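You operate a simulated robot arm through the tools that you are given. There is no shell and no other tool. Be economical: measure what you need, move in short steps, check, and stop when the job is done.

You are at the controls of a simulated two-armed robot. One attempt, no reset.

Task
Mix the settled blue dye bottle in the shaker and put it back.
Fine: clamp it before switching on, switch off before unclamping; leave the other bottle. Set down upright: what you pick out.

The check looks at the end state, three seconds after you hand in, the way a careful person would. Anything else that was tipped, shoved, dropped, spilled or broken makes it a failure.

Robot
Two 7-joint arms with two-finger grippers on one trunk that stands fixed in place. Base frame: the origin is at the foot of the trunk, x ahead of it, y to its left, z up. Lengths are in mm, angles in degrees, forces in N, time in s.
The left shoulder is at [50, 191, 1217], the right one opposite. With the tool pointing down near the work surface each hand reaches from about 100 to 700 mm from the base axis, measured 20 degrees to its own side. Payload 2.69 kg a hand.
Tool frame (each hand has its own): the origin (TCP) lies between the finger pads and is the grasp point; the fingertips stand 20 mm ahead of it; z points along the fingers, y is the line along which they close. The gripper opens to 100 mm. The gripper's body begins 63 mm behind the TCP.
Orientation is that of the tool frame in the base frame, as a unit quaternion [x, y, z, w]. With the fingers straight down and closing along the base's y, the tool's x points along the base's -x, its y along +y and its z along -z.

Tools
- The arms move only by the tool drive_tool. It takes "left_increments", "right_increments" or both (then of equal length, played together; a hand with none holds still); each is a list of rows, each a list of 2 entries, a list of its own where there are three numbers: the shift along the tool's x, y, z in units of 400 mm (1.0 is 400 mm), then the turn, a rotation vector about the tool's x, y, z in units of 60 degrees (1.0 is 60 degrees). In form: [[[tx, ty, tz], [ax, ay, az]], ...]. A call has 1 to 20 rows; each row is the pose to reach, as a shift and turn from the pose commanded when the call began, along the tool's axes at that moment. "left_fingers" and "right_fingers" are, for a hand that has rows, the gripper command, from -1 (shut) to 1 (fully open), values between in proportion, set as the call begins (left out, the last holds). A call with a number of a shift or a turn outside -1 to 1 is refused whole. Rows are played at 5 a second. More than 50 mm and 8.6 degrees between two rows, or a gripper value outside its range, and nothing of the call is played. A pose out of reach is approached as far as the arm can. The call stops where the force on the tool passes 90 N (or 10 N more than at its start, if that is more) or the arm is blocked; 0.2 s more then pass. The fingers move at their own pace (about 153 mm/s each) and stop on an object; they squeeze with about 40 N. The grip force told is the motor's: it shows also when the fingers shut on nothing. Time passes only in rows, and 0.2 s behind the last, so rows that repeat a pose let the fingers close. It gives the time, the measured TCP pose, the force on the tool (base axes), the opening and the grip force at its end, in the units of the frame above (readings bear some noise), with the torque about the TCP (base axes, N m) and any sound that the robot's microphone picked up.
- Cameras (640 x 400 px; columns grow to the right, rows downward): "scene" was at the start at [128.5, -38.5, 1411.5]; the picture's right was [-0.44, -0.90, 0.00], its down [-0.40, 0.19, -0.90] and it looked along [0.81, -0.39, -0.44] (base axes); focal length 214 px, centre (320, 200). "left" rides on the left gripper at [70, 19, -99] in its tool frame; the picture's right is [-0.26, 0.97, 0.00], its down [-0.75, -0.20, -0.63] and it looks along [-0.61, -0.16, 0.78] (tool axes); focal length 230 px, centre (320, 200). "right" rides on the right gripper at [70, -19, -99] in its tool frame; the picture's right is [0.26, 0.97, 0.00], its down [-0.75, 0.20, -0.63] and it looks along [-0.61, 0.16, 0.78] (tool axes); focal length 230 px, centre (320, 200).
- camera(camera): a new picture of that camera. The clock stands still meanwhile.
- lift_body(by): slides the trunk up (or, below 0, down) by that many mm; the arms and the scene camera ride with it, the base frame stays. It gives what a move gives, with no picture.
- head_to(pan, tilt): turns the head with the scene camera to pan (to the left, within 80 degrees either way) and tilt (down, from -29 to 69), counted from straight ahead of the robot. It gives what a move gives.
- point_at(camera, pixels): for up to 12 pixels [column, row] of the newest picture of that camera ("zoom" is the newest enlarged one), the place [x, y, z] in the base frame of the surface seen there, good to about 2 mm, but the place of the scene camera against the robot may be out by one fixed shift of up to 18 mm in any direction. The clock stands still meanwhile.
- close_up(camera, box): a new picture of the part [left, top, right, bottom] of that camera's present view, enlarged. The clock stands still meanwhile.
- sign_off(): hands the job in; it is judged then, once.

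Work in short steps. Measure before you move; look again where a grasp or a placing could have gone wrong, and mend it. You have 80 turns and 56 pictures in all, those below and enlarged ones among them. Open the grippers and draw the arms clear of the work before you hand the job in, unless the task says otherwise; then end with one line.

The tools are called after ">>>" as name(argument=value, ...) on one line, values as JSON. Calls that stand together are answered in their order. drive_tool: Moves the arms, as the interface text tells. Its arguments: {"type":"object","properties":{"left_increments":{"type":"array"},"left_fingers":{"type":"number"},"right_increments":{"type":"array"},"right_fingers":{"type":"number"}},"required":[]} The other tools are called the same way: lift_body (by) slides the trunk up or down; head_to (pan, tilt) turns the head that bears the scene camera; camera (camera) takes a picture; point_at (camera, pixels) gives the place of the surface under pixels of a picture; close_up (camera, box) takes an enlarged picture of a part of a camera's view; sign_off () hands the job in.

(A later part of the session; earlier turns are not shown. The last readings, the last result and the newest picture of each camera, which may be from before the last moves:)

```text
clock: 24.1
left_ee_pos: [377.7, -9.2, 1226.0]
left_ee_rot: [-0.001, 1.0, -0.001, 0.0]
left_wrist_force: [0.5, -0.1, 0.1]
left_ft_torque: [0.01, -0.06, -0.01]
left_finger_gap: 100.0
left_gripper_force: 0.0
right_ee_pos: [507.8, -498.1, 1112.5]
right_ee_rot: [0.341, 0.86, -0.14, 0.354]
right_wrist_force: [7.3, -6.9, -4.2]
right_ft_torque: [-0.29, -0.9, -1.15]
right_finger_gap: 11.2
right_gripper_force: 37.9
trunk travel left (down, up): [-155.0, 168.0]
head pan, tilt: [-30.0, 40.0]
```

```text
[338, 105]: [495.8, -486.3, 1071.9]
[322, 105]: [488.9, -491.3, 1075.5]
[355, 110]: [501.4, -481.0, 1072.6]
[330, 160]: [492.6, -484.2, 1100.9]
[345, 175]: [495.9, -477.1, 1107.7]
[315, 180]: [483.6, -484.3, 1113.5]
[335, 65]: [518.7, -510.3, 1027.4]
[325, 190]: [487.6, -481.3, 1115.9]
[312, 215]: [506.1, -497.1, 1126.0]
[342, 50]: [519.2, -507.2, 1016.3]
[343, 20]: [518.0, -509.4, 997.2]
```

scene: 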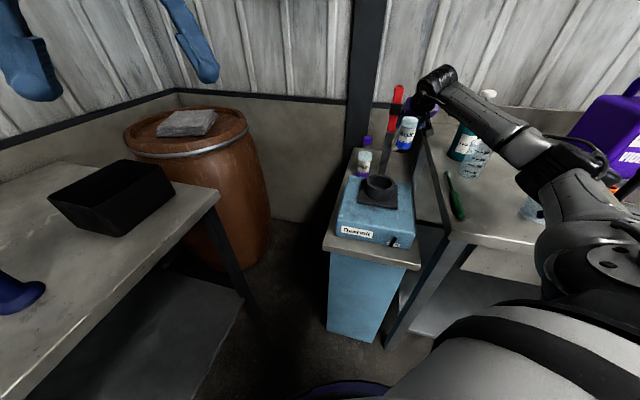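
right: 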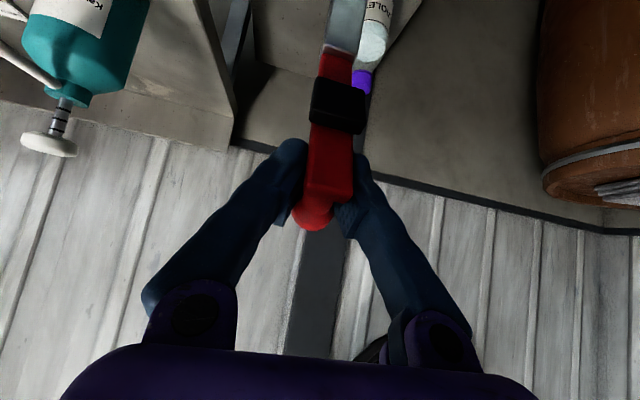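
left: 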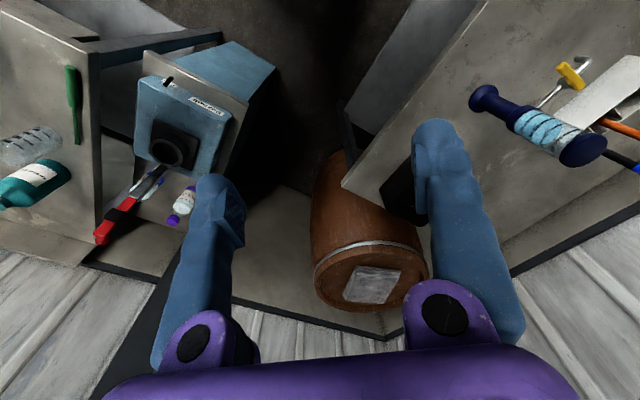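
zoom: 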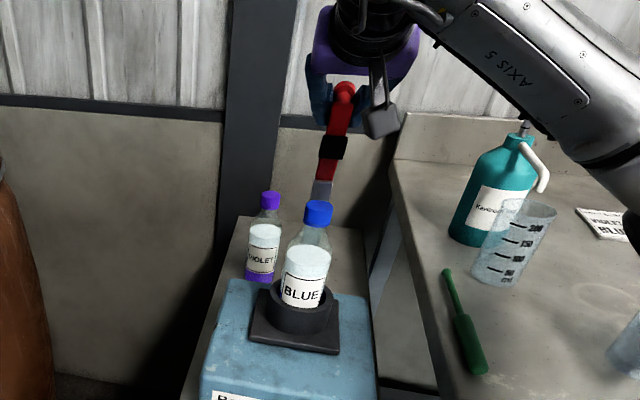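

The lever is now tilted ~26° forward and the fingers hold the knob's neck. Continuing the arc another 20°.

>>> drive_tool(right_increments=[[[0.0207, 0, -0.0103], [0, 0, 0]], [[0.0414, 0, -0.0205], [0, 0, 0]], [[0.0627, 0, -0.0266], [0, 0, 0]], [[0.084, 0, -0.0327], [0, 0, 0]]])

>>> camera(camera="right")

```text
clock: 25.1
left_ee_pos: [380.2, -10.8, 1226.7]
left_ee_rot: [-0.001, 1.0, 0.001, -0.002]
left_wrist_force: [0.1, -0.3, -0.3]
left_ft_torque: [0.02, -0.01, 0.0]
left_finger_gap: 99.8
left_gripper_force: 0.0
right_ee_pos: [486.5, -477.9, 1093.9]
right_ee_rot: [0.341, 0.86, -0.14, 0.354]
right_wrist_force: [20.4, -18.4, -10.1]
right_ft_torque: [-0.74, -1.31, -0.21]
right_finger_gap: 7.5
right_gripper_force: 35.4
trunk travel left (down, up): [-155.0, 168.0]
head pan, tilt: [-30.0, 40.0]
```

```text
25 pictures are left
```

right: 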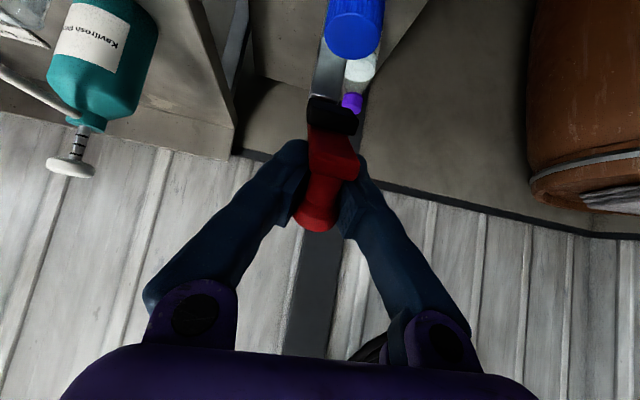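

Force is 29 N, so I check whether the post has moved and where the lever is.

>>> point_at(camera="right", pixels=[[328, 80], [322, 92], [330, 118], [335, 145], [318, 185], [315, 220], [355, 35], [350, 5], [330, 95], [345, 165]])

>>> close_up(camera="scene", box=[320, 90, 440, 270])

```text
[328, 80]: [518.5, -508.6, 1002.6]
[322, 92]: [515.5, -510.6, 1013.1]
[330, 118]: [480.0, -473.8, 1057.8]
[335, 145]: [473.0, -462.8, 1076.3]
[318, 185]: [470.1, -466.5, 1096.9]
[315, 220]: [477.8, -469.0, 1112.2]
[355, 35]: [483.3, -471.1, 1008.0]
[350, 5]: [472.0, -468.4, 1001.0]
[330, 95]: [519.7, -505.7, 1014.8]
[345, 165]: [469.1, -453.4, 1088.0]
```

```text
2.22 times, centred on (380, 180) of scene
```

zoom: 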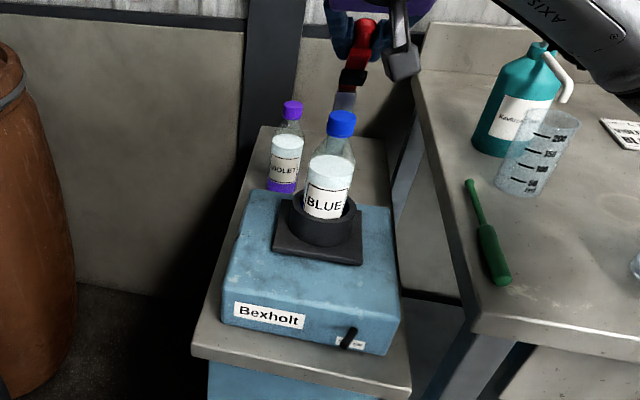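

Post unmoved; lever is at ~48°. Opening to see whether it stays, and backing off 60 mm along the tool axis.

>>> drive_tool(right_increments=[[[0, 0, 0], [0, 0, 0]], [[0, 0, 0], [0, 0, 0]], [[0, 0, -0.08], [0, 0, 0]], [[0, 0, -0.16], [0, 0, 0]], [[0, 0, -0.16], [0, 0, 0]]], right_fingers=0.5)

>>> camera(camera="right")

```text
clock: 26.3
left_ee_pos: [375.9, -8.3, 1227.4]
left_ee_rot: [-0.001, 1.0, -0.001, 0.001]
left_wrist_force: [-0.1, 0.5, -0.1]
left_ft_torque: [0.02, 0.01, 0.01]
left_finger_gap: 99.9
left_gripper_force: 0.1
right_ee_pos: [450.2, -442.6, 1144.1]
right_ee_rot: [0.34, 0.86, -0.139, 0.355]
right_wrist_force: [-0.1, -0.2, -1.0]
right_ft_torque: [-0.04, -0.03, -0.01]
right_finger_gap: 75.0
right_gripper_force: 0.1
trunk travel left (down, up): [-155.0, 168.0]
head pan, tilt: [-30.0, 40.0]
```

```text
23 pictures are left
```

right: 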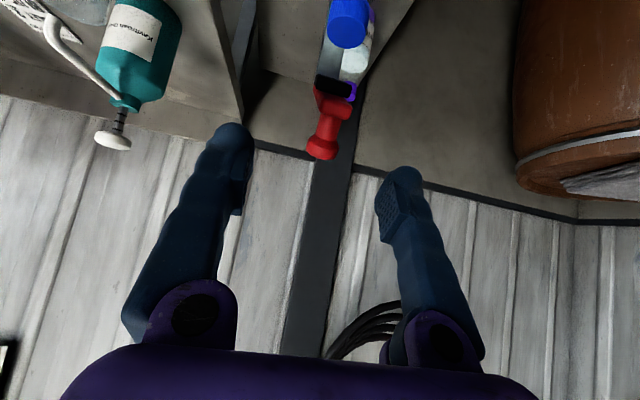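

The lever holds its place by friction, tilted ~48°, knob pointing up and forward. I'll turn the tool straight down with closed fingers and push the knob down; first measuring the knob.

>>> point_at(camera="right", pixels=[[322, 152], [312, 146], [332, 154], [325, 130], [332, 108], [322, 158], [335, 88], [347, 15], [328, 145]])

>>> drive_tool(right_increments=[[[0, 0, -0.03], [0, 0.125, 0]], [[0, 0, -0.06], [0, 0.25, 0]], [[0, 0, -0.09], [0, 0.375, 0]], [[0, 0, -0.12], [0, 0.5, 0]], [[0, 0, -0.12], [0, 0.625, 0]], [[0, 0, -0.12], [0, 0.75, 0]]], right_fingers=-1)

```text
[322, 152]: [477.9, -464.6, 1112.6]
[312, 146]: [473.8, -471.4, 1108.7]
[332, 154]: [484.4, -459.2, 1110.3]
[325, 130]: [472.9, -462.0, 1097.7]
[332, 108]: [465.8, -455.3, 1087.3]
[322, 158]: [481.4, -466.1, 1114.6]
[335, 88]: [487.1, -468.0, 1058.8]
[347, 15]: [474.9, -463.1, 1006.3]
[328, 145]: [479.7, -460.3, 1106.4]
```

```text
clock: 27.7
left_ee_pos: [377.3, -5.8, 1227.8]
left_ee_rot: [0.0, 1.0, 0.0, 0.0]
left_wrist_force: [-0.5, -0.2, 0.3]
left_ft_torque: [-0.01, -0.03, 0.01]
left_finger_gap: 99.9
left_gripper_force: 0.2
right_ee_pos: [425.6, -419.7, 1179.3]
right_ee_rot: [0.368, 0.93, 0.002, 0.0]
right_wrist_force: [0.2, 0.5, -0.2]
right_ft_torque: [0.0, 0.02, 0.0]
right_finger_gap: 0.0
right_gripper_force: 29.6
trunk travel left (down, up): [-155.0, 168.0]
head pan, tilt: [-30.0, 40.0]
```

Tool is vertical, knob head is at about (483,−467,1112). Moving the closed fingertips over it.

>>> drive_tool(right_increments=[[[-0.1, 0.003, 0], [0, 0, 0]], [[-0.2048, 0.006, 0], [0, 0, 0]], [[-0.2048, 0.006, 0.06], [0, 0, 0]], [[-0.2048, 0.006, 0.085], [0, 0, 0]]])

>>> camera(camera="right")

```text
clock: 28.7
left_ee_pos: [376.4, -7.3, 1227.9]
left_ee_rot: [-0.001, 1.0, -0.001, 0.0]
left_wrist_force: [-0.4, 0.3, 0.0]
left_ft_torque: [0.02, 0.03, 0.01]
left_finger_gap: 100.1
left_gripper_force: 0.1
right_ee_pos: [486.7, -473.7, 1145.6]
right_ee_rot: [0.368, 0.93, 0.001, 0.001]
right_wrist_force: [0.5, 0.5, 0.5]
right_ft_torque: [-0.03, -0.02, 0.0]
right_finger_gap: 0.2
right_gripper_force: 29.9
trunk travel left (down, up): [-155.0, 168.0]
head pan, tilt: [-30.0, 40.0]
```

```text
22 pictures are left
```

right: 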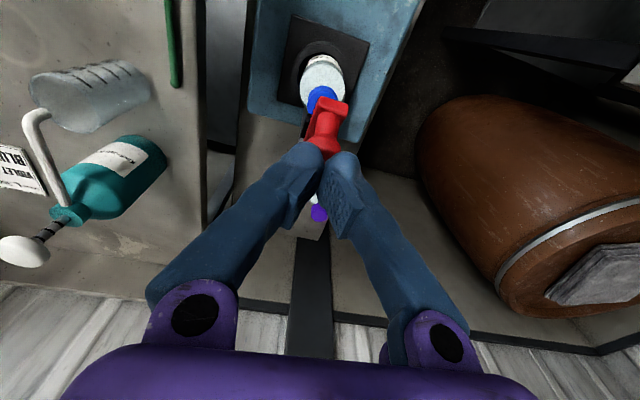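

Fingertips are just above/behind the knob head. Pushing along its arc to about 60°.

>>> drive_tool(right_increments=[[[0.005, 0, 0.022], [0, 0, 0]], [[0.01, 0, 0.044], [0, 0, 0]], [[0.029, 0, 0.069], [0, 0, 0]], [[0.047, 0, 0.087], [0, 0, 0]], [[0.064, 0, 0.104], [0, 0, 0]], [[0.078, 0, 0.123], [0, 0, 0]], [[0.092, 0, 0.1425], [0, 0, 0]]])

>>> camera(camera="right")

```text
clock: 30.3
left_ee_pos: [376.7, -8.2, 1227.9]
left_ee_rot: [-0.001, 1.0, -0.001, 0.0]
left_wrist_force: [-0.2, 0.1, 0.5]
left_ft_torque: [-0.01, -0.01, 0.02]
left_finger_gap: 100.0
left_gripper_force: 0.0
right_ee_pos: [461.3, -449.5, 1087.9]
right_ee_rot: [0.368, 0.93, 0.003, 0.001]
right_wrist_force: [0.7, 0.2, -0.3]
right_ft_torque: [0.0, -0.02, -0.01]
right_finger_gap: 0.0
right_gripper_force: 29.7
trunk travel left (down, up): [-155.0, 168.0]
head pan, tilt: [-30.0, 40.0]
```

```text
21 pictures are left
```

right: 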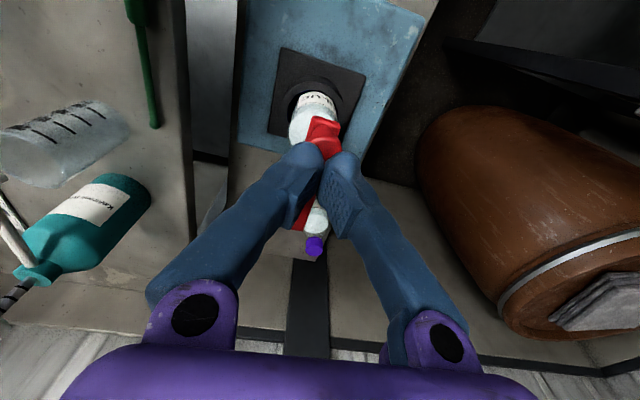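

Lever keeps going down with little force. Continuing to the closed position.

>>> drive_tool(right_increments=[[[0.013, 0, 0.024], [0, 0, 0]], [[0.0265, 0, 0.0475], [0, 0, 0]], [[0.0265, 0, 0.055], [0, 0, 0]], [[0.0265, 0, 0.06], [0, 0, 0]]])

>>> close_up(camera="scene", box=[330, 110, 430, 260])

```text
clock: 31.3
left_ee_pos: [374.4, -5.0, 1228.9]
left_ee_rot: [0.0, 1.0, -0.002, 0.002]
left_wrist_force: [0.0, -0.1, -0.8]
left_ft_torque: [0.01, -0.01, 0.04]
left_finger_gap: 100.1
left_gripper_force: 0.0
right_ee_pos: [450.2, -440.7, 1074.1]
right_ee_rot: [0.369, 0.929, 0.005, 0.011]
right_wrist_force: [15.6, -15.7, 62.2]
right_ft_torque: [-0.6, -0.65, -0.19]
right_finger_gap: 6.0
right_gripper_force: 29.2
trunk travel left (down, up): [-155.0, 168.0]
head pan, tilt: [-30.0, 40.0]
```

```text
2.67 times, centred on (380, 185) of scene
```

zoom: 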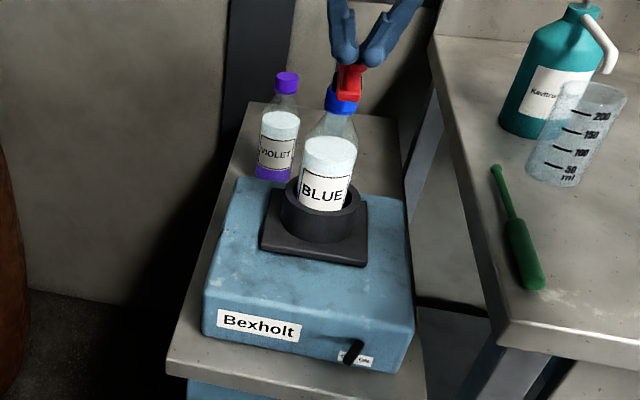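

62 N press at tip z 1054, about where closed should be. Lifting off to inspect.

>>> drive_tool(right_increments=[[[0.02, 0, -0.04], [0, 0, 0]], [[0.08, 0, -0.12], [0, 0, 0]], [[0.16, 0, -0.2], [0, 0, 0]]])

>>> camera(camera="right")

>>> close_up(camera="scene", box=[350, 130, 410, 200])

```text
clock: 32.1
left_ee_pos: [376.3, -6.8, 1227.8]
left_ee_rot: [0.0, 1.0, 0.0, 0.0]
left_wrist_force: [-0.2, -0.2, -1.5]
left_ft_torque: [0.02, 0.0, 0.04]
left_finger_gap: 100.3
left_gripper_force: 0.0
right_ee_pos: [405.0, -396.1, 1143.4]
right_ee_rot: [0.368, 0.93, 0.0, 0.0]
right_wrist_force: [0.0, -0.2, -0.2]
right_ft_torque: [0.04, -0.02, 0.0]
right_finger_gap: 0.0
right_gripper_force: 29.3
trunk travel left (down, up): [-155.0, 168.0]
head pan, tilt: [-30.0, 40.0]
```

```text
19 pictures are left
```

right: 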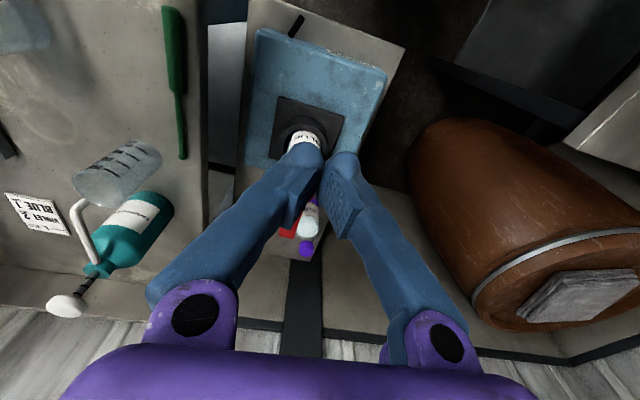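

```text
5.71 times, centred on (380, 165) of scene
```

zoom: 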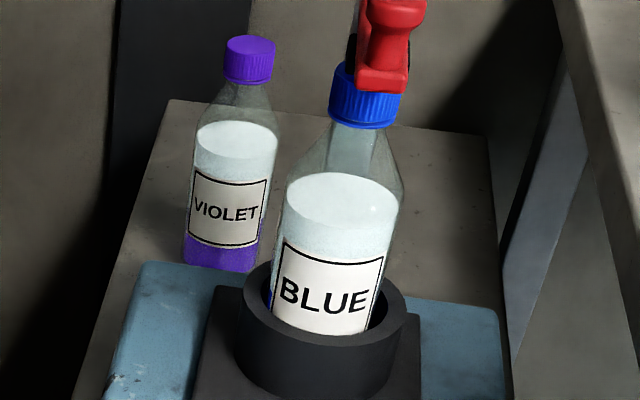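

Measure lever end, knob and cap in this zoom (scene z reads ~12 mm high).

>>> point_at(camera="zoom", pixels=[[382, 82], [395, 50], [395, 8], [380, 25], [365, 100], [340, 90], [352, 45], [330, 220], [300, 320], [350, 330], [370, 5], [405, 75]])

>>> close_up(camera="scene", box=[350, 90, 420, 170])

```text
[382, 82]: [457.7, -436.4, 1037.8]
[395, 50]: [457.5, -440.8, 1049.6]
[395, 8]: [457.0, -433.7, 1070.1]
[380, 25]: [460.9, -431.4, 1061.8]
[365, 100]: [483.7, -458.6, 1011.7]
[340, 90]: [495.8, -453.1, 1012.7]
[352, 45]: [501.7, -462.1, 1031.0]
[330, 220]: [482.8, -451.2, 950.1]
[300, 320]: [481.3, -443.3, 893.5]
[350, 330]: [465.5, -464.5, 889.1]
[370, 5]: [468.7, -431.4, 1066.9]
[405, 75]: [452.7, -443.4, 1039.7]
```

```text
5.00 times, centred on (385, 130) of scene
```

zoom: 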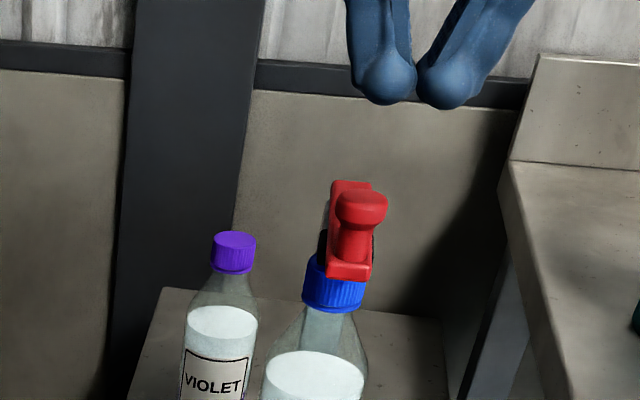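

The pad sits on the cap (cap top ≈1009, lever ~8° above horizontal, hard stop at 62 N): clamped. Now backing the hand off to measure the switch.

>>> drive_tool(right_increments=[[[0.11, 0, 0], [0, 0, 0]], [[0.22, 0, 0], [0, 0, 0]], [[0.33, 0, 0.05], [0, 0, 0]], [[0.36, 0, 0.12], [0, 0, 0]], [[0.36, 0, 0.2], [0, 0, 0]]])

>>> close_up(camera="right", box=[220, 60, 380, 220])

```text
clock: 33.3
left_ee_pos: [377.4, -7.2, 1227.9]
left_ee_rot: [-0.001, 1.0, -0.001, -0.001]
left_wrist_force: [0.4, -0.1, 0.3]
left_ft_torque: [0.01, -0.02, 0.01]
left_finger_gap: 100.0
left_gripper_force: 0.2
right_ee_pos: [300.5, -299.7, 1063.6]
right_ee_rot: [0.368, 0.93, 0.002, 0.0]
right_wrist_force: [0.7, -0.2, -1.1]
right_ft_torque: [0.03, 0.0, 0.02]
right_finger_gap: 0.1
right_gripper_force: 29.1
trunk travel left (down, up): [-155.0, 168.0]
head pan, tilt: [-30.0, 40.0]
```

```text
2.50 times, centred on (300, 140) of right
```

zoom: 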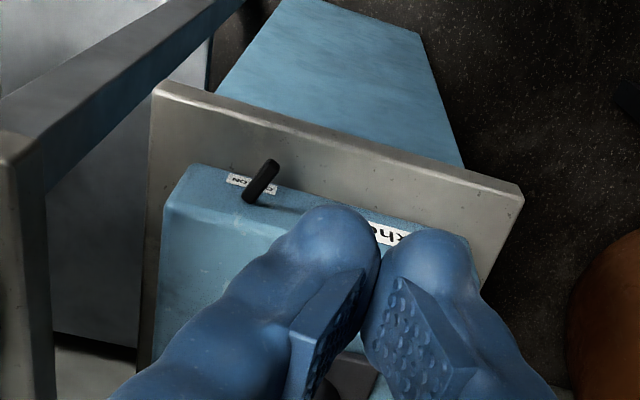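

>>> point_at(camera="zoom", pixels=[[268, 167], [275, 163], [262, 180], [252, 196], [246, 196], [238, 178], [270, 190], [190, 180], [420, 225], [262, 163], [275, 172], [200, 160]])

```text
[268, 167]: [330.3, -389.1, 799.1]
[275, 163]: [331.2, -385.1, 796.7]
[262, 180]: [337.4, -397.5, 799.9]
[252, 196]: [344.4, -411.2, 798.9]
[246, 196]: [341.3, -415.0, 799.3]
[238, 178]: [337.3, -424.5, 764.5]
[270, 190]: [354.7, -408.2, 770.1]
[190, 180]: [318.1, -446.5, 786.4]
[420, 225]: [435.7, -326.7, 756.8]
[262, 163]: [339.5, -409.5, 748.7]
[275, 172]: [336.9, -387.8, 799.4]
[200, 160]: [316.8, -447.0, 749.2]
```

Switch tip is at ≈ (331,−387,798), base (343,−413). I'll lower the closed fingers to the left (OFF side) of the tip, in front of the face.

>>> drive_tool(right_increments=[[[-0.1, -0.015, 0.05], [0, 0, 0]], [[-0.205, -0.0315, 0.1], [0, 0, 0]], [[-0.205, -0.0315, 0.2], [0, 0, 0]], [[-0.205, -0.0315, 0.3], [0, 0, 0]], [[-0.205, -0.0315, 0.4], [0, 0, 0]], [[-0.205, -0.0315, 0.5], [0, 0, 0]], [[-0.205, -0.0315, 0.6], [0, 0, 0]], [[-0.205, -0.0315, 0.6465], [0, 0, 0]], [[-0.205, -0.0315, 0.6465], [0, 0, 0]]])

>>> camera(camera="right")

>>> close_up(camera="scene", box=[330, 180, 430, 290])

```text
clock: 35.3
left_ee_pos: [377.1, -7.3, 1226.5]
left_ee_rot: [-0.001, 1.0, -0.002, 0.0]
left_wrist_force: [0.5, 0.5, 0.7]
left_ft_torque: [0.01, 0.04, -0.02]
left_finger_gap: 99.9
left_gripper_force: 0.0
right_ee_pos: [353.1, -364.8, 803.5]
right_ee_rot: [0.368, 0.93, 0.001, 0.0]
right_wrist_force: [-0.9, -0.7, -0.8]
right_ft_torque: [-0.01, -0.03, -0.01]
right_finger_gap: 0.0
right_gripper_force: 29.7
trunk travel left (down, up): [-155.0, 168.0]
head pan, tilt: [-30.0, 40.0]
```

```text
15 pictures are left
```

right: 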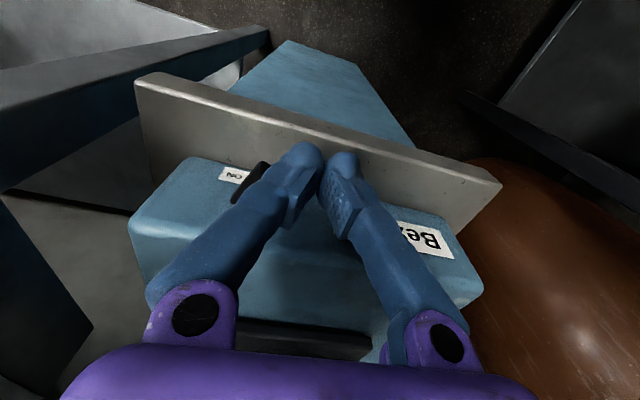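

```text
3.64 times, centred on (380, 235) of scene
```

zoom: 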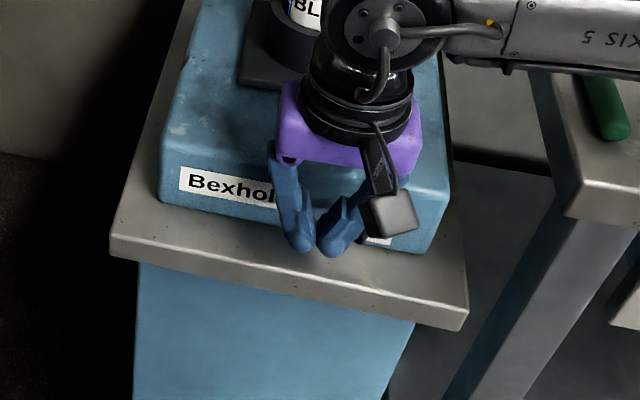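

Fingers are next to the switch on its OFF side. Pushing toward ON (right) in small steps.

>>> drive_tool(right_increments=[[[0, -0.02, 0], [0, 0, 0]], [[0, -0.04, 0], [0, 0, 0]], [[0, -0.06, 0], [0, 0, 0]], [[0, -0.075, 0], [0, 0, 0]], [[0, -0.09, 0], [0, 0, 0]], [[0, -0.1, 0], [0, 0, 0]]])

>>> camera(camera="right")

```text
clock: 36.7
left_ee_pos: [379.9, -5.3, 1226.4]
left_ee_rot: [-0.001, 1.0, -0.001, 0.0]
left_wrist_force: [-0.2, -0.6, -0.4]
left_ft_torque: [0.01, 0.02, -0.02]
left_finger_gap: 99.8
left_gripper_force: 0.0
right_ee_pos: [329.8, -388.2, 804.8]
right_ee_rot: [0.366, 0.931, 0.008, 0.004]
right_wrist_force: [29.6, 34.5, -0.2]
right_ft_torque: [0.23, -0.15, 0.44]
right_finger_gap: 0.0
right_gripper_force: 29.4
trunk travel left (down, up): [-155.0, 168.0]
head pan, tilt: [-30.0, 40.0]
```

```text
13 pictures are left
```

right: 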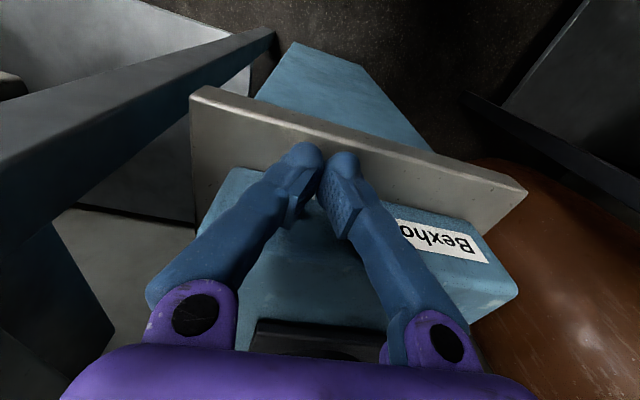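

45 N resistance — likely the switch's end stop. Backing off left and checking.

>>> drive_tool(right_increments=[[[0, 0.03, 0], [0, 0, 0]], [[0, 0.09, 0], [0, 0, 0]], [[0, 0.15, 0], [0, 0, 0]], [[0, 0.15, 0], [0, 0, 0]]])

>>> close_up(camera="right", box=[130, 110, 330, 250])

```text
clock: 37.7
left_ee_pos: [376.1, -7.2, 1226.6]
left_ee_rot: [-0.001, 1.0, -0.001, 0.0]
left_wrist_force: [0.3, -0.1, -0.3]
left_ft_torque: [-0.02, 0.02, -0.02]
left_finger_gap: 100.1
left_gripper_force: 0.0
right_ee_pos: [365.3, -350.8, 805.4]
right_ee_rot: [0.368, 0.93, 0.001, 0.001]
right_wrist_force: [0.1, -0.4, 0.4]
right_ft_torque: [-0.04, -0.03, 0.01]
right_finger_gap: 0.0
right_gripper_force: 30.2
trunk travel left (down, up): [-155.0, 168.0]
head pan, tilt: [-30.0, 40.0]
```

```text
2.86 times, centred on (230, 180) of right
```

zoom: 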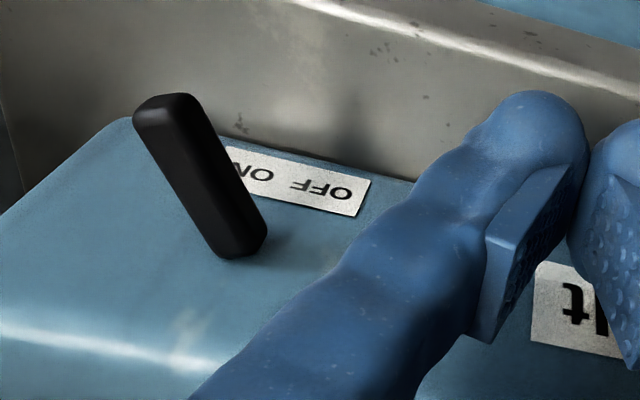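

The switch now leans to ON. Letting time pass and listening.

>>> drive_tool(right_increments=[[[0, 0, 0], [0, 0, 0]], [[0, 0, 0], [0, 0, 0]], [[0, 0, 0], [0, 0, 0]], [[0, 0, 0], [0, 0, 0]], [[0, 0, 0], [0, 0, 0]], [[0, 0, 0], [0, 0, 0]], [[0, 0, 0], [0, 0, 0]], [[0, 0, 0], [0, 0, 0]], [[0, 0, 0], [0, 0, 0]], [[0, 0, 0], [0, 0, 0]], [[0, 0, 0], [0, 0, 0]], [[0, 0, 0], [0, 0, 0]]])

>>> close_up(camera="scene", box=[340, 120, 420, 220])

```text
clock: 40.3
left_ee_pos: [376.9, -7.4, 1228.0]
left_ee_rot: [-0.001, 1.0, -0.001, 0.0]
left_wrist_force: [0.2, 0.4, 1.2]
left_ft_torque: [-0.01, 0.05, 0.0]
left_finger_gap: 100.1
left_gripper_force: 0.0
right_ee_pos: [366.5, -349.2, 804.5]
right_ee_rot: [0.368, 0.93, 0.001, 0.0]
right_wrist_force: [0.4, -1.1, -0.4]
right_ft_torque: [-0.04, 0.0, -0.01]
right_finger_gap: 0.0
right_gripper_force: 30.1
trunk travel left (down, up): [-155.0, 168.0]
head pan, tilt: [-30.0, 40.0]
```

```text
4.00 times, centred on (380, 170) of scene
```

zoom: 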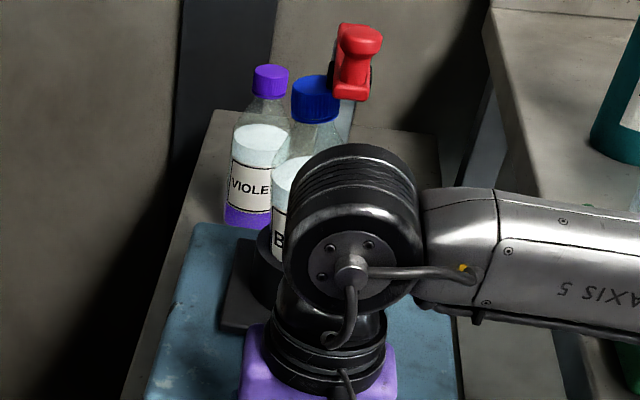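

The cap now looks offset from the lever; measuring both (clock is frozen).

>>> point_at(camera="zoom", pixels=[[315, 85], [315, 105], [295, 95], [335, 100], [350, 92], [355, 65], [360, 30], [290, 180], [275, 240], [240, 290], [270, 75], [335, 90]])

>>> close_up(camera="scene", box=[355, 120, 395, 150])

```text
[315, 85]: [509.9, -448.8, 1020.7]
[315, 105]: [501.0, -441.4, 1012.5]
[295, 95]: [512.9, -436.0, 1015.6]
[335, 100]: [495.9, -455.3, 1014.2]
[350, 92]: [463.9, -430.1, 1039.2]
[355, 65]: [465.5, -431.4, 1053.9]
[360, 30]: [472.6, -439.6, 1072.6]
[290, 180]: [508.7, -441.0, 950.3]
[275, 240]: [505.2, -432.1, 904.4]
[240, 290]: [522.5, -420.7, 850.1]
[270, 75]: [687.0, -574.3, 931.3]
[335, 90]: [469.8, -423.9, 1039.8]
```

```text
13.33 times, centred on (375, 135) of scene
```

zoom: 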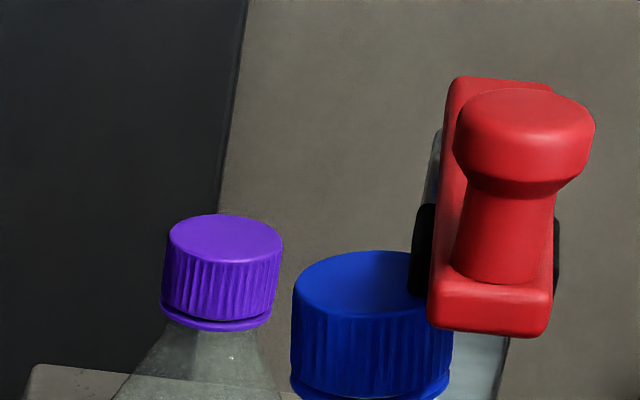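

The cup and bottle moved left (~24 mm) — probably the plate in motion. Short wait and another look at the same spot.

>>> drive_tool(right_increments=[[[0, 0, 0], [0, 0, 0]], [[0, 0, 0], [0, 0, 0]]])

>>> close_up(camera="scene", box=[340, 120, 420, 220])

>>> point_at(camera="zoom", pixels=[[315, 85], [315, 105], [335, 100], [350, 92], [355, 65], [360, 30], [275, 240], [240, 290], [190, 330], [180, 270], [225, 320], [345, 90]])

```text
clock: 40.9
left_ee_pos: [377.3, -7.2, 1227.4]
left_ee_rot: [0.0, 1.0, 0.0, 0.001]
left_wrist_force: [0.0, 0.4, -0.2]
left_ft_torque: [0.0, -0.01, -0.01]
left_finger_gap: 100.0
left_gripper_force: 0.1
right_ee_pos: [365.6, -350.7, 804.6]
right_ee_rot: [0.368, 0.93, 0.001, 0.001]
right_wrist_force: [1.1, 0.4, 0.2]
right_ft_torque: [-0.01, -0.02, 0.0]
right_finger_gap: 0.0
right_gripper_force: 29.5
trunk travel left (down, up): [-155.0, 168.0]
head pan, tilt: [-30.0, 40.0]
```

```text
4.00 times, centred on (380, 170) of scene
```

zoom: 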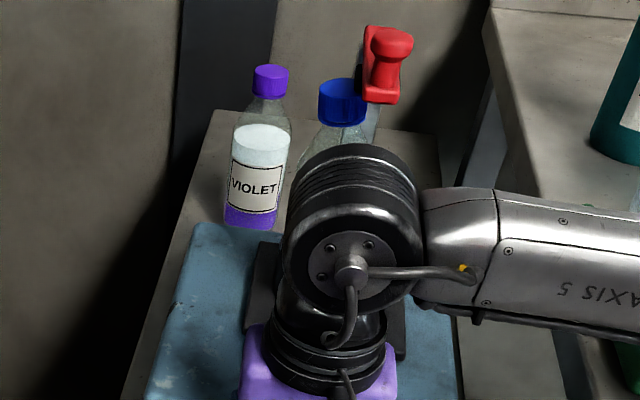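

```text
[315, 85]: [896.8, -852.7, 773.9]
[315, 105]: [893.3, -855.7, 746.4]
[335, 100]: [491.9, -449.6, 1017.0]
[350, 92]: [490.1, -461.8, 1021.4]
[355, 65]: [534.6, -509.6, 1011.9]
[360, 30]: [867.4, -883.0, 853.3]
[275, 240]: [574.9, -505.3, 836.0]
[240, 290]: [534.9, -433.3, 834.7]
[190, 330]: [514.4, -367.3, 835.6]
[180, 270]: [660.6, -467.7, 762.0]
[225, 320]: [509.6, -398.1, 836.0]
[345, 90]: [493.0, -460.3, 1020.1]
```

It's running: plate, post, lever and bottle swing together. Let it mix a few seconds more, then look at the liquid colour.

>>> drive_tool(right_increments=[[[0, 0, 0], [0, 0, 0]], [[0, 0, 0], [0, 0, 0]], [[0, 0, 0], [0, 0, 0]], [[0, 0, 0], [0, 0, 0]], [[0, 0, 0], [0, 0, 0]], [[0, 0, 0], [0, 0, 0]], [[0, 0, 0], [0, 0, 0]], [[0, 0, 0], [0, 0, 0]], [[0, 0, 0], [0, 0, 0]], [[0, 0, 0], [0, 0, 0]], [[0, 0, 0], [0, 0, 0]], [[0, 0, 0], [0, 0, 0]], [[0, 0, 0], [0, 0, 0]], [[0, 0, 0], [0, 0, 0]], [[0, 0, 0], [0, 0, 0]], [[0, 0, 0], [0, 0, 0]], [[0, 0, 0], [0, 0, 0]], [[0, 0, 0], [0, 0, 0]], [[0, 0, 0], [0, 0, 0]], [[0, 0, 0], [0, 0, 0]]])

>>> close_up(camera="scene", box=[340, 120, 420, 220])

```text
clock: 45.1
left_ee_pos: [376.6, -7.9, 1226.6]
left_ee_rot: [0.0, 1.0, 0.0, 0.0]
left_wrist_force: [-0.7, -0.5, -0.7]
left_ft_torque: [0.02, 0.02, 0.03]
left_finger_gap: 99.9
left_gripper_force: 0.0
right_ee_pos: [366.2, -351.1, 804.6]
right_ee_rot: [0.369, 0.93, 0.001, 0.001]
right_wrist_force: [-0.1, 0.1, 0.8]
right_ft_torque: [0.0, 0.0, 0.01]
right_finger_gap: 0.0
right_gripper_force: 29.8
trunk travel left (down, up): [-155.0, 168.0]
head pan, tilt: [-30.0, 40.0]
```

```text
4.00 times, centred on (380, 170) of scene
```

zoom: 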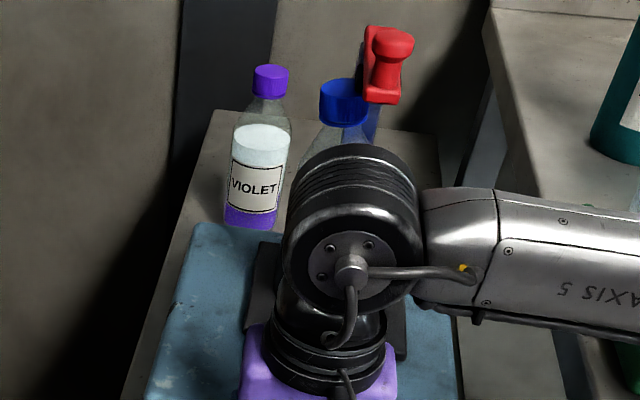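

The neck now looks bluer. Before planning the OFF push from the right side, I check the forearm's height above the bench in this picture, and let it mix 4 s more.

>>> point_at(camera="zoom", pixels=[[440, 215], [530, 230], [620, 240], [450, 300], [530, 315], [620, 330], [450, 250], [600, 280]])

>>> drive_tool(right_increments=[[[0, 0, 0], [0, 0, 0]], [[0, 0, 0], [0, 0, 0]], [[0, 0, 0], [0, 0, 0]], [[0, 0, 0], [0, 0, 0]], [[0, 0, 0], [0, 0, 0]], [[0, 0, 0], [0, 0, 0]], [[0, 0, 0], [0, 0, 0]], [[0, 0, 0], [0, 0, 0]], [[0, 0, 0], [0, 0, 0]], [[0, 0, 0], [0, 0, 0]], [[0, 0, 0], [0, 0, 0]], [[0, 0, 0], [0, 0, 0]], [[0, 0, 0], [0, 0, 0]], [[0, 0, 0], [0, 0, 0]], [[0, 0, 0], [0, 0, 0]], [[0, 0, 0], [0, 0, 0]], [[0, 0, 0], [0, 0, 0]], [[0, 0, 0], [0, 0, 0]], [[0, 0, 0], [0, 0, 0]], [[0, 0, 0], [0, 0, 0]]])

```text
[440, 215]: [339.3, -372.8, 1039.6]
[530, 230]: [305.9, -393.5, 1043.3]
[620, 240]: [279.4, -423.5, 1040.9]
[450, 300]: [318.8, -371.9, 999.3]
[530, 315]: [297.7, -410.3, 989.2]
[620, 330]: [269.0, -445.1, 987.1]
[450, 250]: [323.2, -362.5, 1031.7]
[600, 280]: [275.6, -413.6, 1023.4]
```

```text
clock: 49.3
left_ee_pos: [377.3, -6.6, 1226.9]
left_ee_rot: [-0.001, 1.0, -0.001, 0.0]
left_wrist_force: [-0.9, 0.4, -0.3]
left_ft_torque: [-0.03, 0.0, -0.03]
left_finger_gap: 99.9
left_gripper_force: 0.1
right_ee_pos: [365.8, -351.1, 803.7]
right_ee_rot: [0.368, 0.93, 0.0, 0.0]
right_wrist_force: [-0.3, -0.3, 0.4]
right_ft_torque: [-0.02, 0.0, -0.04]
right_finger_gap: 0.0
right_gripper_force: 29.1
trunk travel left (down, up): [-155.0, 168.0]
head pan, tilt: [-30.0, 40.0]
```

Forearm is ~60 mm above the bench; I'll raise the trunk 100 mm (also lifting the hand over the switch), then shift right and come down on the ON side.

>>> lift_body(by=100)

>>> drive_tool(right_increments=[[[0, -0.08, 0], [0, 0, 0]], [[0, -0.16, 0], [0, 0, 0]], [[0, -0.2425, 0], [0, 0, 0]], [[0, -0.2425, 0.06], [0, 0, 0]], [[0, -0.2425, 0.12], [0, 0, 0]]])

>>> camera(camera="right")

```text
clock: 50.6
left_ee_pos: [377.2, -6.5, 1326.5]
left_ee_rot: [-0.001, 1.0, -0.002, 0.0]
left_wrist_force: [0.7, 0.0, -0.3]
left_ft_torque: [0.01, 0.01, -0.02]
left_finger_gap: 99.9
left_gripper_force: 0.0
right_ee_pos: [365.8, -350.8, 903.7]
right_ee_rot: [0.367, 0.93, 0.002, 0.0]
right_wrist_force: [0.1, 1.3, -0.1]
right_ft_torque: [0.01, 0.0, 0.02]
right_finger_gap: 0.1
right_gripper_force: 29.8
trunk travel left (down, up): [-255.0, 68.0]
head pan, tilt: [-30.0, 40.0]
```

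```text
clock: 51.8
left_ee_pos: [375.7, -8.1, 1327.1]
left_ee_rot: [-0.001, 1.0, -0.001, -0.001]
left_wrist_force: [0.3, -0.4, -0.4]
left_ft_torque: [0.02, 0.03, 0.0]
left_finger_gap: 100.1
left_gripper_force: 0.0
right_ee_pos: [299.4, -421.4, 855.1]
right_ee_rot: [0.368, 0.93, 0.001, 0.001]
right_wrist_force: [-0.2, 0.1, 1.0]
right_ft_torque: [-0.01, -0.01, 0.01]
right_finger_gap: 0.0
right_gripper_force: 29.8
trunk travel left (down, up): [-255.0, 68.0]
head pan, tilt: [-30.0, 40.0]
```

```text
7 pictures are left
```

right: 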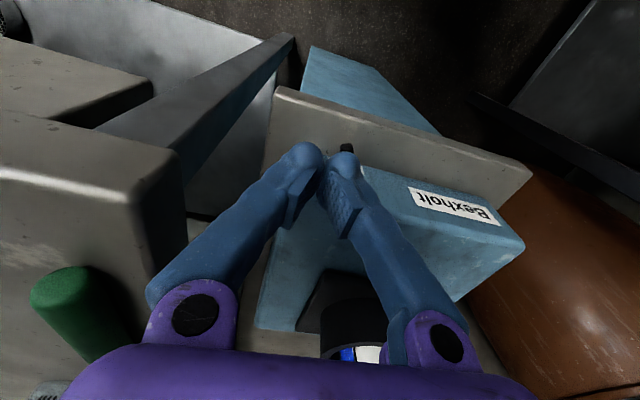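

The switch tip shows at (346,148), just left of my fingertips. Measuring it, plus the bench edge.

>>> point_at(camera="right", pixels=[[346, 148], [342, 147], [350, 150], [345, 160], [348, 353], [185, 160], [180, 200], [170, 140]])

```text
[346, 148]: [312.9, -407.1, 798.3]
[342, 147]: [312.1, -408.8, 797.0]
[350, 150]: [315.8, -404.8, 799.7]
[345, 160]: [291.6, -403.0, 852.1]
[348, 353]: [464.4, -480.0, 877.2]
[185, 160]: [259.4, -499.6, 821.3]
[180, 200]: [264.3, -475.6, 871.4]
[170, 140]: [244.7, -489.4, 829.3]
```

Tip right side is at ~7 mm from my finger; shifting 2 mm further right, descending, then pushing left toward OFF.

>>> drive_tool(right_increments=[[[0, -0.006, 0], [0, 0, 0]], [[0, -0.006, 0.06], [0, 0, 0]], [[0, -0.006, 0.123], [0, 0, 0]], [[0, -0.006, 0.123], [0, 0, 0]]])

>>> drive_tool(right_increments=[[[0, 0.012, 0], [0, 0, 0]], [[0, 0.024, 0], [0, 0, 0]], [[0, 0.04, 0], [0, 0, 0]], [[0, 0.055, 0], [0, 0, 0]], [[0, 0.07, 0], [0, 0, 0]], [[0, 0.08, 0], [0, 0, 0]]])

```text
clock: 52.8
left_ee_pos: [377.8, -6.8, 1327.4]
left_ee_rot: [-0.001, 1.0, -0.002, 0.001]
left_wrist_force: [-0.1, 0.5, -0.7]
left_ft_torque: [0.0, -0.03, -0.02]
left_finger_gap: 99.9
left_gripper_force: 0.1
right_ee_pos: [298.1, -423.4, 807.3]
right_ee_rot: [0.368, 0.93, 0.001, -0.001]
right_wrist_force: [-0.1, 0.5, 0.3]
right_ft_torque: [-0.02, 0.01, 0.0]
right_finger_gap: 0.1
right_gripper_force: 29.5
trunk travel left (down, up): [-255.0, 68.0]
head pan, tilt: [-30.0, 40.0]
```

```text
clock: 54.2
left_ee_pos: [372.4, -8.0, 1328.9]
left_ee_rot: [-0.001, 1.0, 0.001, 0.003]
left_wrist_force: [0.4, 0.1, 0.1]
left_ft_torque: [0.02, 0.03, 0.01]
left_finger_gap: 99.6
left_gripper_force: 0.2
right_ee_pos: [314.9, -403.7, 808.1]
right_ee_rot: [0.37, 0.929, -0.005, -0.001]
right_wrist_force: [-28.0, -26.6, 16.5]
right_ft_torque: [-0.08, -0.08, -0.36]
right_finger_gap: 0.0
right_gripper_force: 29.6
trunk travel left (down, up): [-255.0, 68.0]
head pan, tilt: [-30.0, 40.0]
```

Stopped at the mirrored end position with 40 N: switch should be OFF. Backing right, up, then back and centred in front of the lever.

>>> drive_tool(right_increments=[[[0, -0.02, 0], [0, 0, 0]], [[0, -0.035, 0], [0, 0, 0]], [[0, -0.035, -0.08], [0, 0, 0]], [[0, -0.035, -0.18], [0, 0, 0]], [[0.05, -0.035, -0.26], [0, 0, 0]], [[0.1, -0.035, -0.34], [0, 0, 0]], [[0.15, 0.03, -0.42], [0, 0, 0]], [[0.2, 0.09, -0.48], [0, 0, 0]], [[0.25, 0.165, -0.48], [0, 0, 0]]])

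>>> camera(camera="right")

```text
clock: 56.2
left_ee_pos: [378.0, -6.7, 1327.5]
left_ee_rot: [-0.002, 1.0, -0.001, 0.0]
left_wrist_force: [-0.4, -1.2, 0.2]
left_ft_torque: [-0.01, -0.02, 0.0]
left_finger_gap: 99.9
left_gripper_force: 0.1
right_ee_pos: [292.1, -285.1, 1001.6]
right_ee_rot: [0.369, 0.93, 0.001, 0.0]
right_wrist_force: [-0.1, -0.3, 0.9]
right_ft_torque: [-0.03, 0.0, -0.01]
right_finger_gap: 0.2
right_gripper_force: 29.7
trunk travel left (down, up): [-255.0, 68.0]
head pan, tilt: [-30.0, 40.0]
```

```text
6 pictures are left
```

right: 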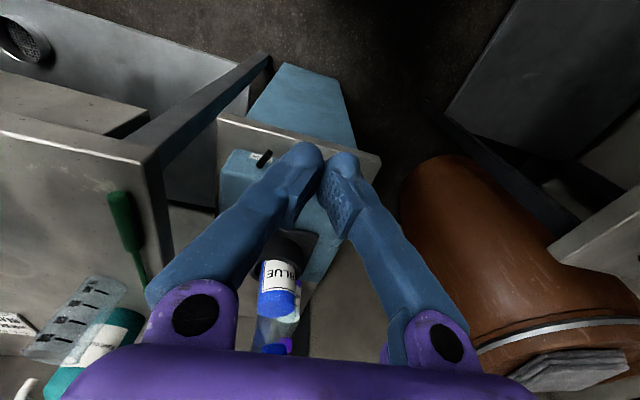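

The switch leans OFF again and the liquid above the label is now blue. Checking that the cup returned to rest position.

>>> point_at(camera="right", pixels=[[265, 158], [258, 166], [278, 275], [280, 237], [262, 245], [300, 245], [278, 305], [272, 348], [262, 325], [290, 320]])

>>> close_up(camera="scene", box=[340, 110, 420, 200])

```text
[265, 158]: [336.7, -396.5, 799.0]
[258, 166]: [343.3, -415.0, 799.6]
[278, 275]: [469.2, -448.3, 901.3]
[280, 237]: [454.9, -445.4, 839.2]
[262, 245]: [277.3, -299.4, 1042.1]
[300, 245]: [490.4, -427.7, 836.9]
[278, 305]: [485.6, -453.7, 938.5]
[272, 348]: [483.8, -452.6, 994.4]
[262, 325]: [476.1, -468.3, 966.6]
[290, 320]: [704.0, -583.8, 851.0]
```

```text
4.44 times, centred on (380, 155) of scene
```

zoom: 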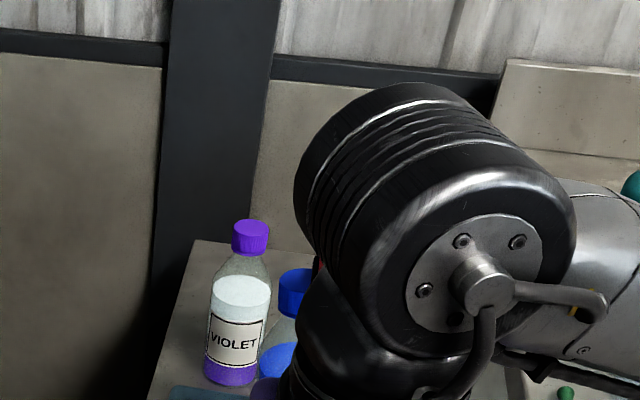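

View blocked there. I'll rotate the tool to horizontal in front, then view the lever with the hand camera from below.

>>> drive_tool(right_increments=[[[0, 0, 0], [0, -0.143, 0]], [[0, 0, 0], [0, -0.286, 0]], [[0, 0, 0], [0, -0.429, 0]], [[0, 0, 0], [0, -0.571, 0]], [[0, 0, 0], [0, -0.714, 0]], [[0, 0, 0], [0, -0.857, 0]], [[0, 0, 0], [0, -1.0, 0]]])

>>> drive_tool(right_increments=[[[0, 0, 0], [0, -0.125, 0]], [[0, 0, 0], [0, -0.25, 0]], [[0, 0, 0], [0, -0.375, 0]], [[0, 0, 0], [0, -0.5, 0]], [[0, 0, 0], [0, -0.5, 0]]])

>>> camera(camera="right")

```text
clock: 57.8
left_ee_pos: [376.3, -5.9, 1328.4]
left_ee_rot: [0.0, 1.0, -0.001, 0.0]
left_wrist_force: [0.4, 0.2, 0.5]
left_ft_torque: [-0.01, 0.04, -0.02]
left_finger_gap: 100.0
left_gripper_force: 0.1
right_ee_pos: [330.1, -246.1, 965.0]
right_ee_rot: [0.319, 0.804, -0.185, 0.467]
right_wrist_force: [-0.2, -0.7, -0.3]
right_ft_torque: [-0.01, 0.04, -0.01]
right_finger_gap: 0.0
right_gripper_force: 29.9
right hand out of reach, approached as far as the arm can: row 1, 2, 3, 4, 5, 6, 7
trunk travel left (down, up): [-255.0, 68.0]
head pan, tilt: [-30.0, 40.0]
```

```text
clock: 59.0
left_ee_pos: [377.4, -6.5, 1328.1]
left_ee_rot: [-0.001, 1.0, 0.0, 0.0]
left_wrist_force: [-0.3, -0.1, 0.1]
left_ft_torque: [0.04, -0.04, 0.01]
left_finger_gap: 99.9
left_gripper_force: 0.0
right_ee_pos: [343.0, -228.1, 1017.4]
right_ee_rot: [0.279, 0.633, -0.268, 0.67]
right_wrist_force: [0.0, 0.0, 0.0]
right_ft_torque: [-0.01, 0.01, -0.03]
right_finger_gap: 0.0
right_gripper_force: 29.4
right hand out of reach, approached as far as the arm can: row 3, 4, 5
trunk travel left (down, up): [-255.0, 68.0]
head pan, tilt: [-30.0, 40.0]
```

```text
4 pictures are left
```

right: 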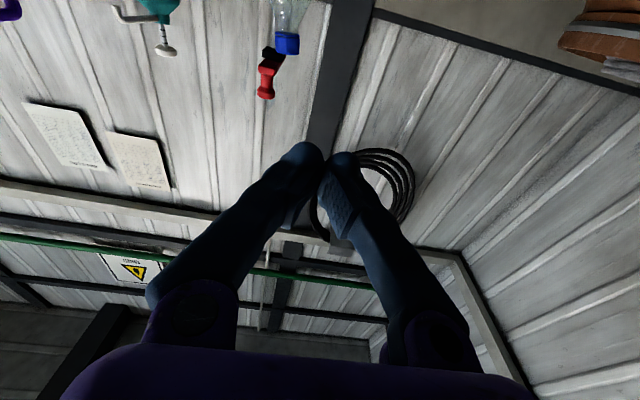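

Inner reach limit, but the lever (268,75) and cap (287,43) are visible. Measuring them.

>>> point_at(camera="right", pixels=[[266, 92], [271, 70], [272, 62], [270, 78], [278, 62], [267, 62], [268, 52], [287, 40], [280, 44], [297, 45], [287, 49], [285, 20]])

```text
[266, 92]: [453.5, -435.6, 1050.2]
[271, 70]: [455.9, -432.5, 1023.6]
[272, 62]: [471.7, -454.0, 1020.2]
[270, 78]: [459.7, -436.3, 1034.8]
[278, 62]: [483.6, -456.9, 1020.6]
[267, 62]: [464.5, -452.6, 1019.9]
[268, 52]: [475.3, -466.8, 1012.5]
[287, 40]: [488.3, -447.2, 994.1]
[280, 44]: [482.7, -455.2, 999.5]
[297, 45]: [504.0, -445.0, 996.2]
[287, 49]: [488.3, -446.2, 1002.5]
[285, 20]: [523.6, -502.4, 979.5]
```

The bottle leans slightly left under the clamp but is in the cup; lever bar end is at l≈+3, underside z≈1020. Moving the horizontal fingers forward (out of the inner reach limit) below the bar's end height.

>>> drive_tool(right_increments=[[[0, 0, 0.1], [0, 0, 0]], [[0, 0, 0.2], [0, 0, 0]], [[0, 0, 0.3], [0, 0, 0]], [[0.005, 0, 0.39], [0, 0, 0]], [[0.009, 0, 0.39], [0, 0, 0]], [[0.009, 0, 0.39], [0, 0, 0]]])

```text
clock: 60.4
left_ee_pos: [377.8, -8.0, 1326.1]
left_ee_rot: [-0.001, 1.0, -0.001, 0.0]
left_wrist_force: [-0.2, -0.8, 0.0]
left_ft_torque: [-0.01, 0.02, 0.0]
left_finger_gap: 99.9
left_gripper_force: 0.1
right_ee_pos: [405.3, -238.5, 1061.3]
right_ee_rot: [0.262, 0.658, -0.26, 0.656]
right_wrist_force: [0.1, -0.6, 0.5]
right_ft_torque: [-0.02, 0.0, -0.02]
right_finger_gap: 0.3
right_gripper_force: 29.8
right hand out of reach, approached as far as the arm can: row 1, 2, 3, 4, 5, 6
trunk travel left (down, up): [-255.0, 68.0]
head pan, tilt: [-30.0, 40.0]
```

The horizontal pose isn't reachable here; going back to the 45° pitch that worked, slightly higher and in front of the lever.

>>> drive_tool(right_increments=[[[-0.03, 0, -0.02], [0, 0.125, 0]], [[-0.06, 0, -0.04], [0, 0.25, 0]], [[-0.09, 0, -0.06], [0, 0.375, 0]], [[-0.12, 0, -0.08], [0, 0.5, 0]], [[-0.15, 0, -0.1], [0, 0.625, 0]], [[-0.15, 0, -0.1], [0, 0.75, 0]], [[-0.15, 0, -0.1], [0, 0.75, 0]], [[-0.15, 0, -0.1], [0, 0.75, 0]]])

```text
clock: 62.2
left_ee_pos: [376.4, -7.7, 1327.9]
left_ee_rot: [-0.001, 1.0, 0.0, 0.001]
left_wrist_force: [-0.4, 0.3, 0.1]
left_ft_torque: [0.02, -0.02, -0.02]
left_finger_gap: 100.2
left_gripper_force: 0.0
right_ee_pos: [375.6, -213.3, 1125.2]
right_ee_rot: [0.342, 0.859, -0.14, 0.355]
right_wrist_force: [0.3, -0.1, 0.5]
right_ft_torque: [-0.04, 0.0, -0.02]
right_finger_gap: 0.1
right_gripper_force: 30.1
trunk travel left (down, up): [-255.0, 68.0]
head pan, tilt: [-30.0, 40.0]
```

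Commanded pose equals the reached one: now 45° pitch at (376,−213,1125). A sloped finger face suits lifting the lever; moving in front of it.

>>> drive_tool(right_increments=[[[-0.021, -0.0454, 0.059], [0, 0, 0]], [[-0.042, -0.0908, 0.118], [0, 0, 0]], [[-0.063, -0.1362, 0.1775], [0, 0, 0]], [[-0.0837, -0.1816, 0.2367], [0, 0, 0]], [[-0.1046, -0.227, 0.2958], [0, 0, 0]], [[-0.1255, -0.2725, 0.355], [0, 0, 0]]])

```text
clock: 63.6
left_ee_pos: [376.7, -8.0, 1327.2]
left_ee_rot: [-0.001, 1.0, 0.0, 0.001]
left_wrist_force: [0.7, -0.4, 0.1]
left_ft_torque: [-0.01, 0.0, 0.02]
left_finger_gap: 100.1
left_gripper_force: 0.0
right_ee_pos: [403.1, -386.5, 1060.4]
right_ee_rot: [0.34, 0.859, -0.139, 0.356]
right_wrist_force: [-0.9, 0.5, -0.2]
right_ft_torque: [0.01, -0.04, 0.01]
right_finger_gap: 0.1
right_gripper_force: 29.6
trunk travel left (down, up): [-255.0, 68.0]
head pan, tilt: [-30.0, 40.0]
```

Now lowering and sliding the finger under the bar's end (still ~8 mm below it).

>>> drive_tool(right_increments=[[[0.062, -0.002, 0.062], [0, 0, 0]], [[0.124, -0.004, 0.124], [0, 0, 0]], [[0.09, -0.004, 0.137], [0, 0, 0]], [[0.056, -0.004, 0.15], [0, 0, 0]], [[0.022, -0.004, 0.164], [0, 0, 0]], [[-0.012, -0.004, 0.177], [0, 0, 0]]])

```text
clock: 65.0
left_ee_pos: [377.3, -7.4, 1327.5]
left_ee_rot: [-0.001, 1.0, -0.001, 0.001]
left_wrist_force: [-0.3, 0.5, -0.3]
left_ft_torque: [-0.02, 0.02, 0.0]
left_finger_gap: 99.9
left_gripper_force: 0.0
right_ee_pos: [440.1, -424.0, 1014.1]
right_ee_rot: [0.34, 0.859, -0.14, 0.356]
right_wrist_force: [-0.5, -0.1, -0.3]
right_ft_torque: [-0.04, -0.04, 0.01]
right_finger_gap: 0.0
right_gripper_force: 29.1
trunk travel left (down, up): [-255.0, 68.0]
head pan, tilt: [-30.0, 40.0]
```

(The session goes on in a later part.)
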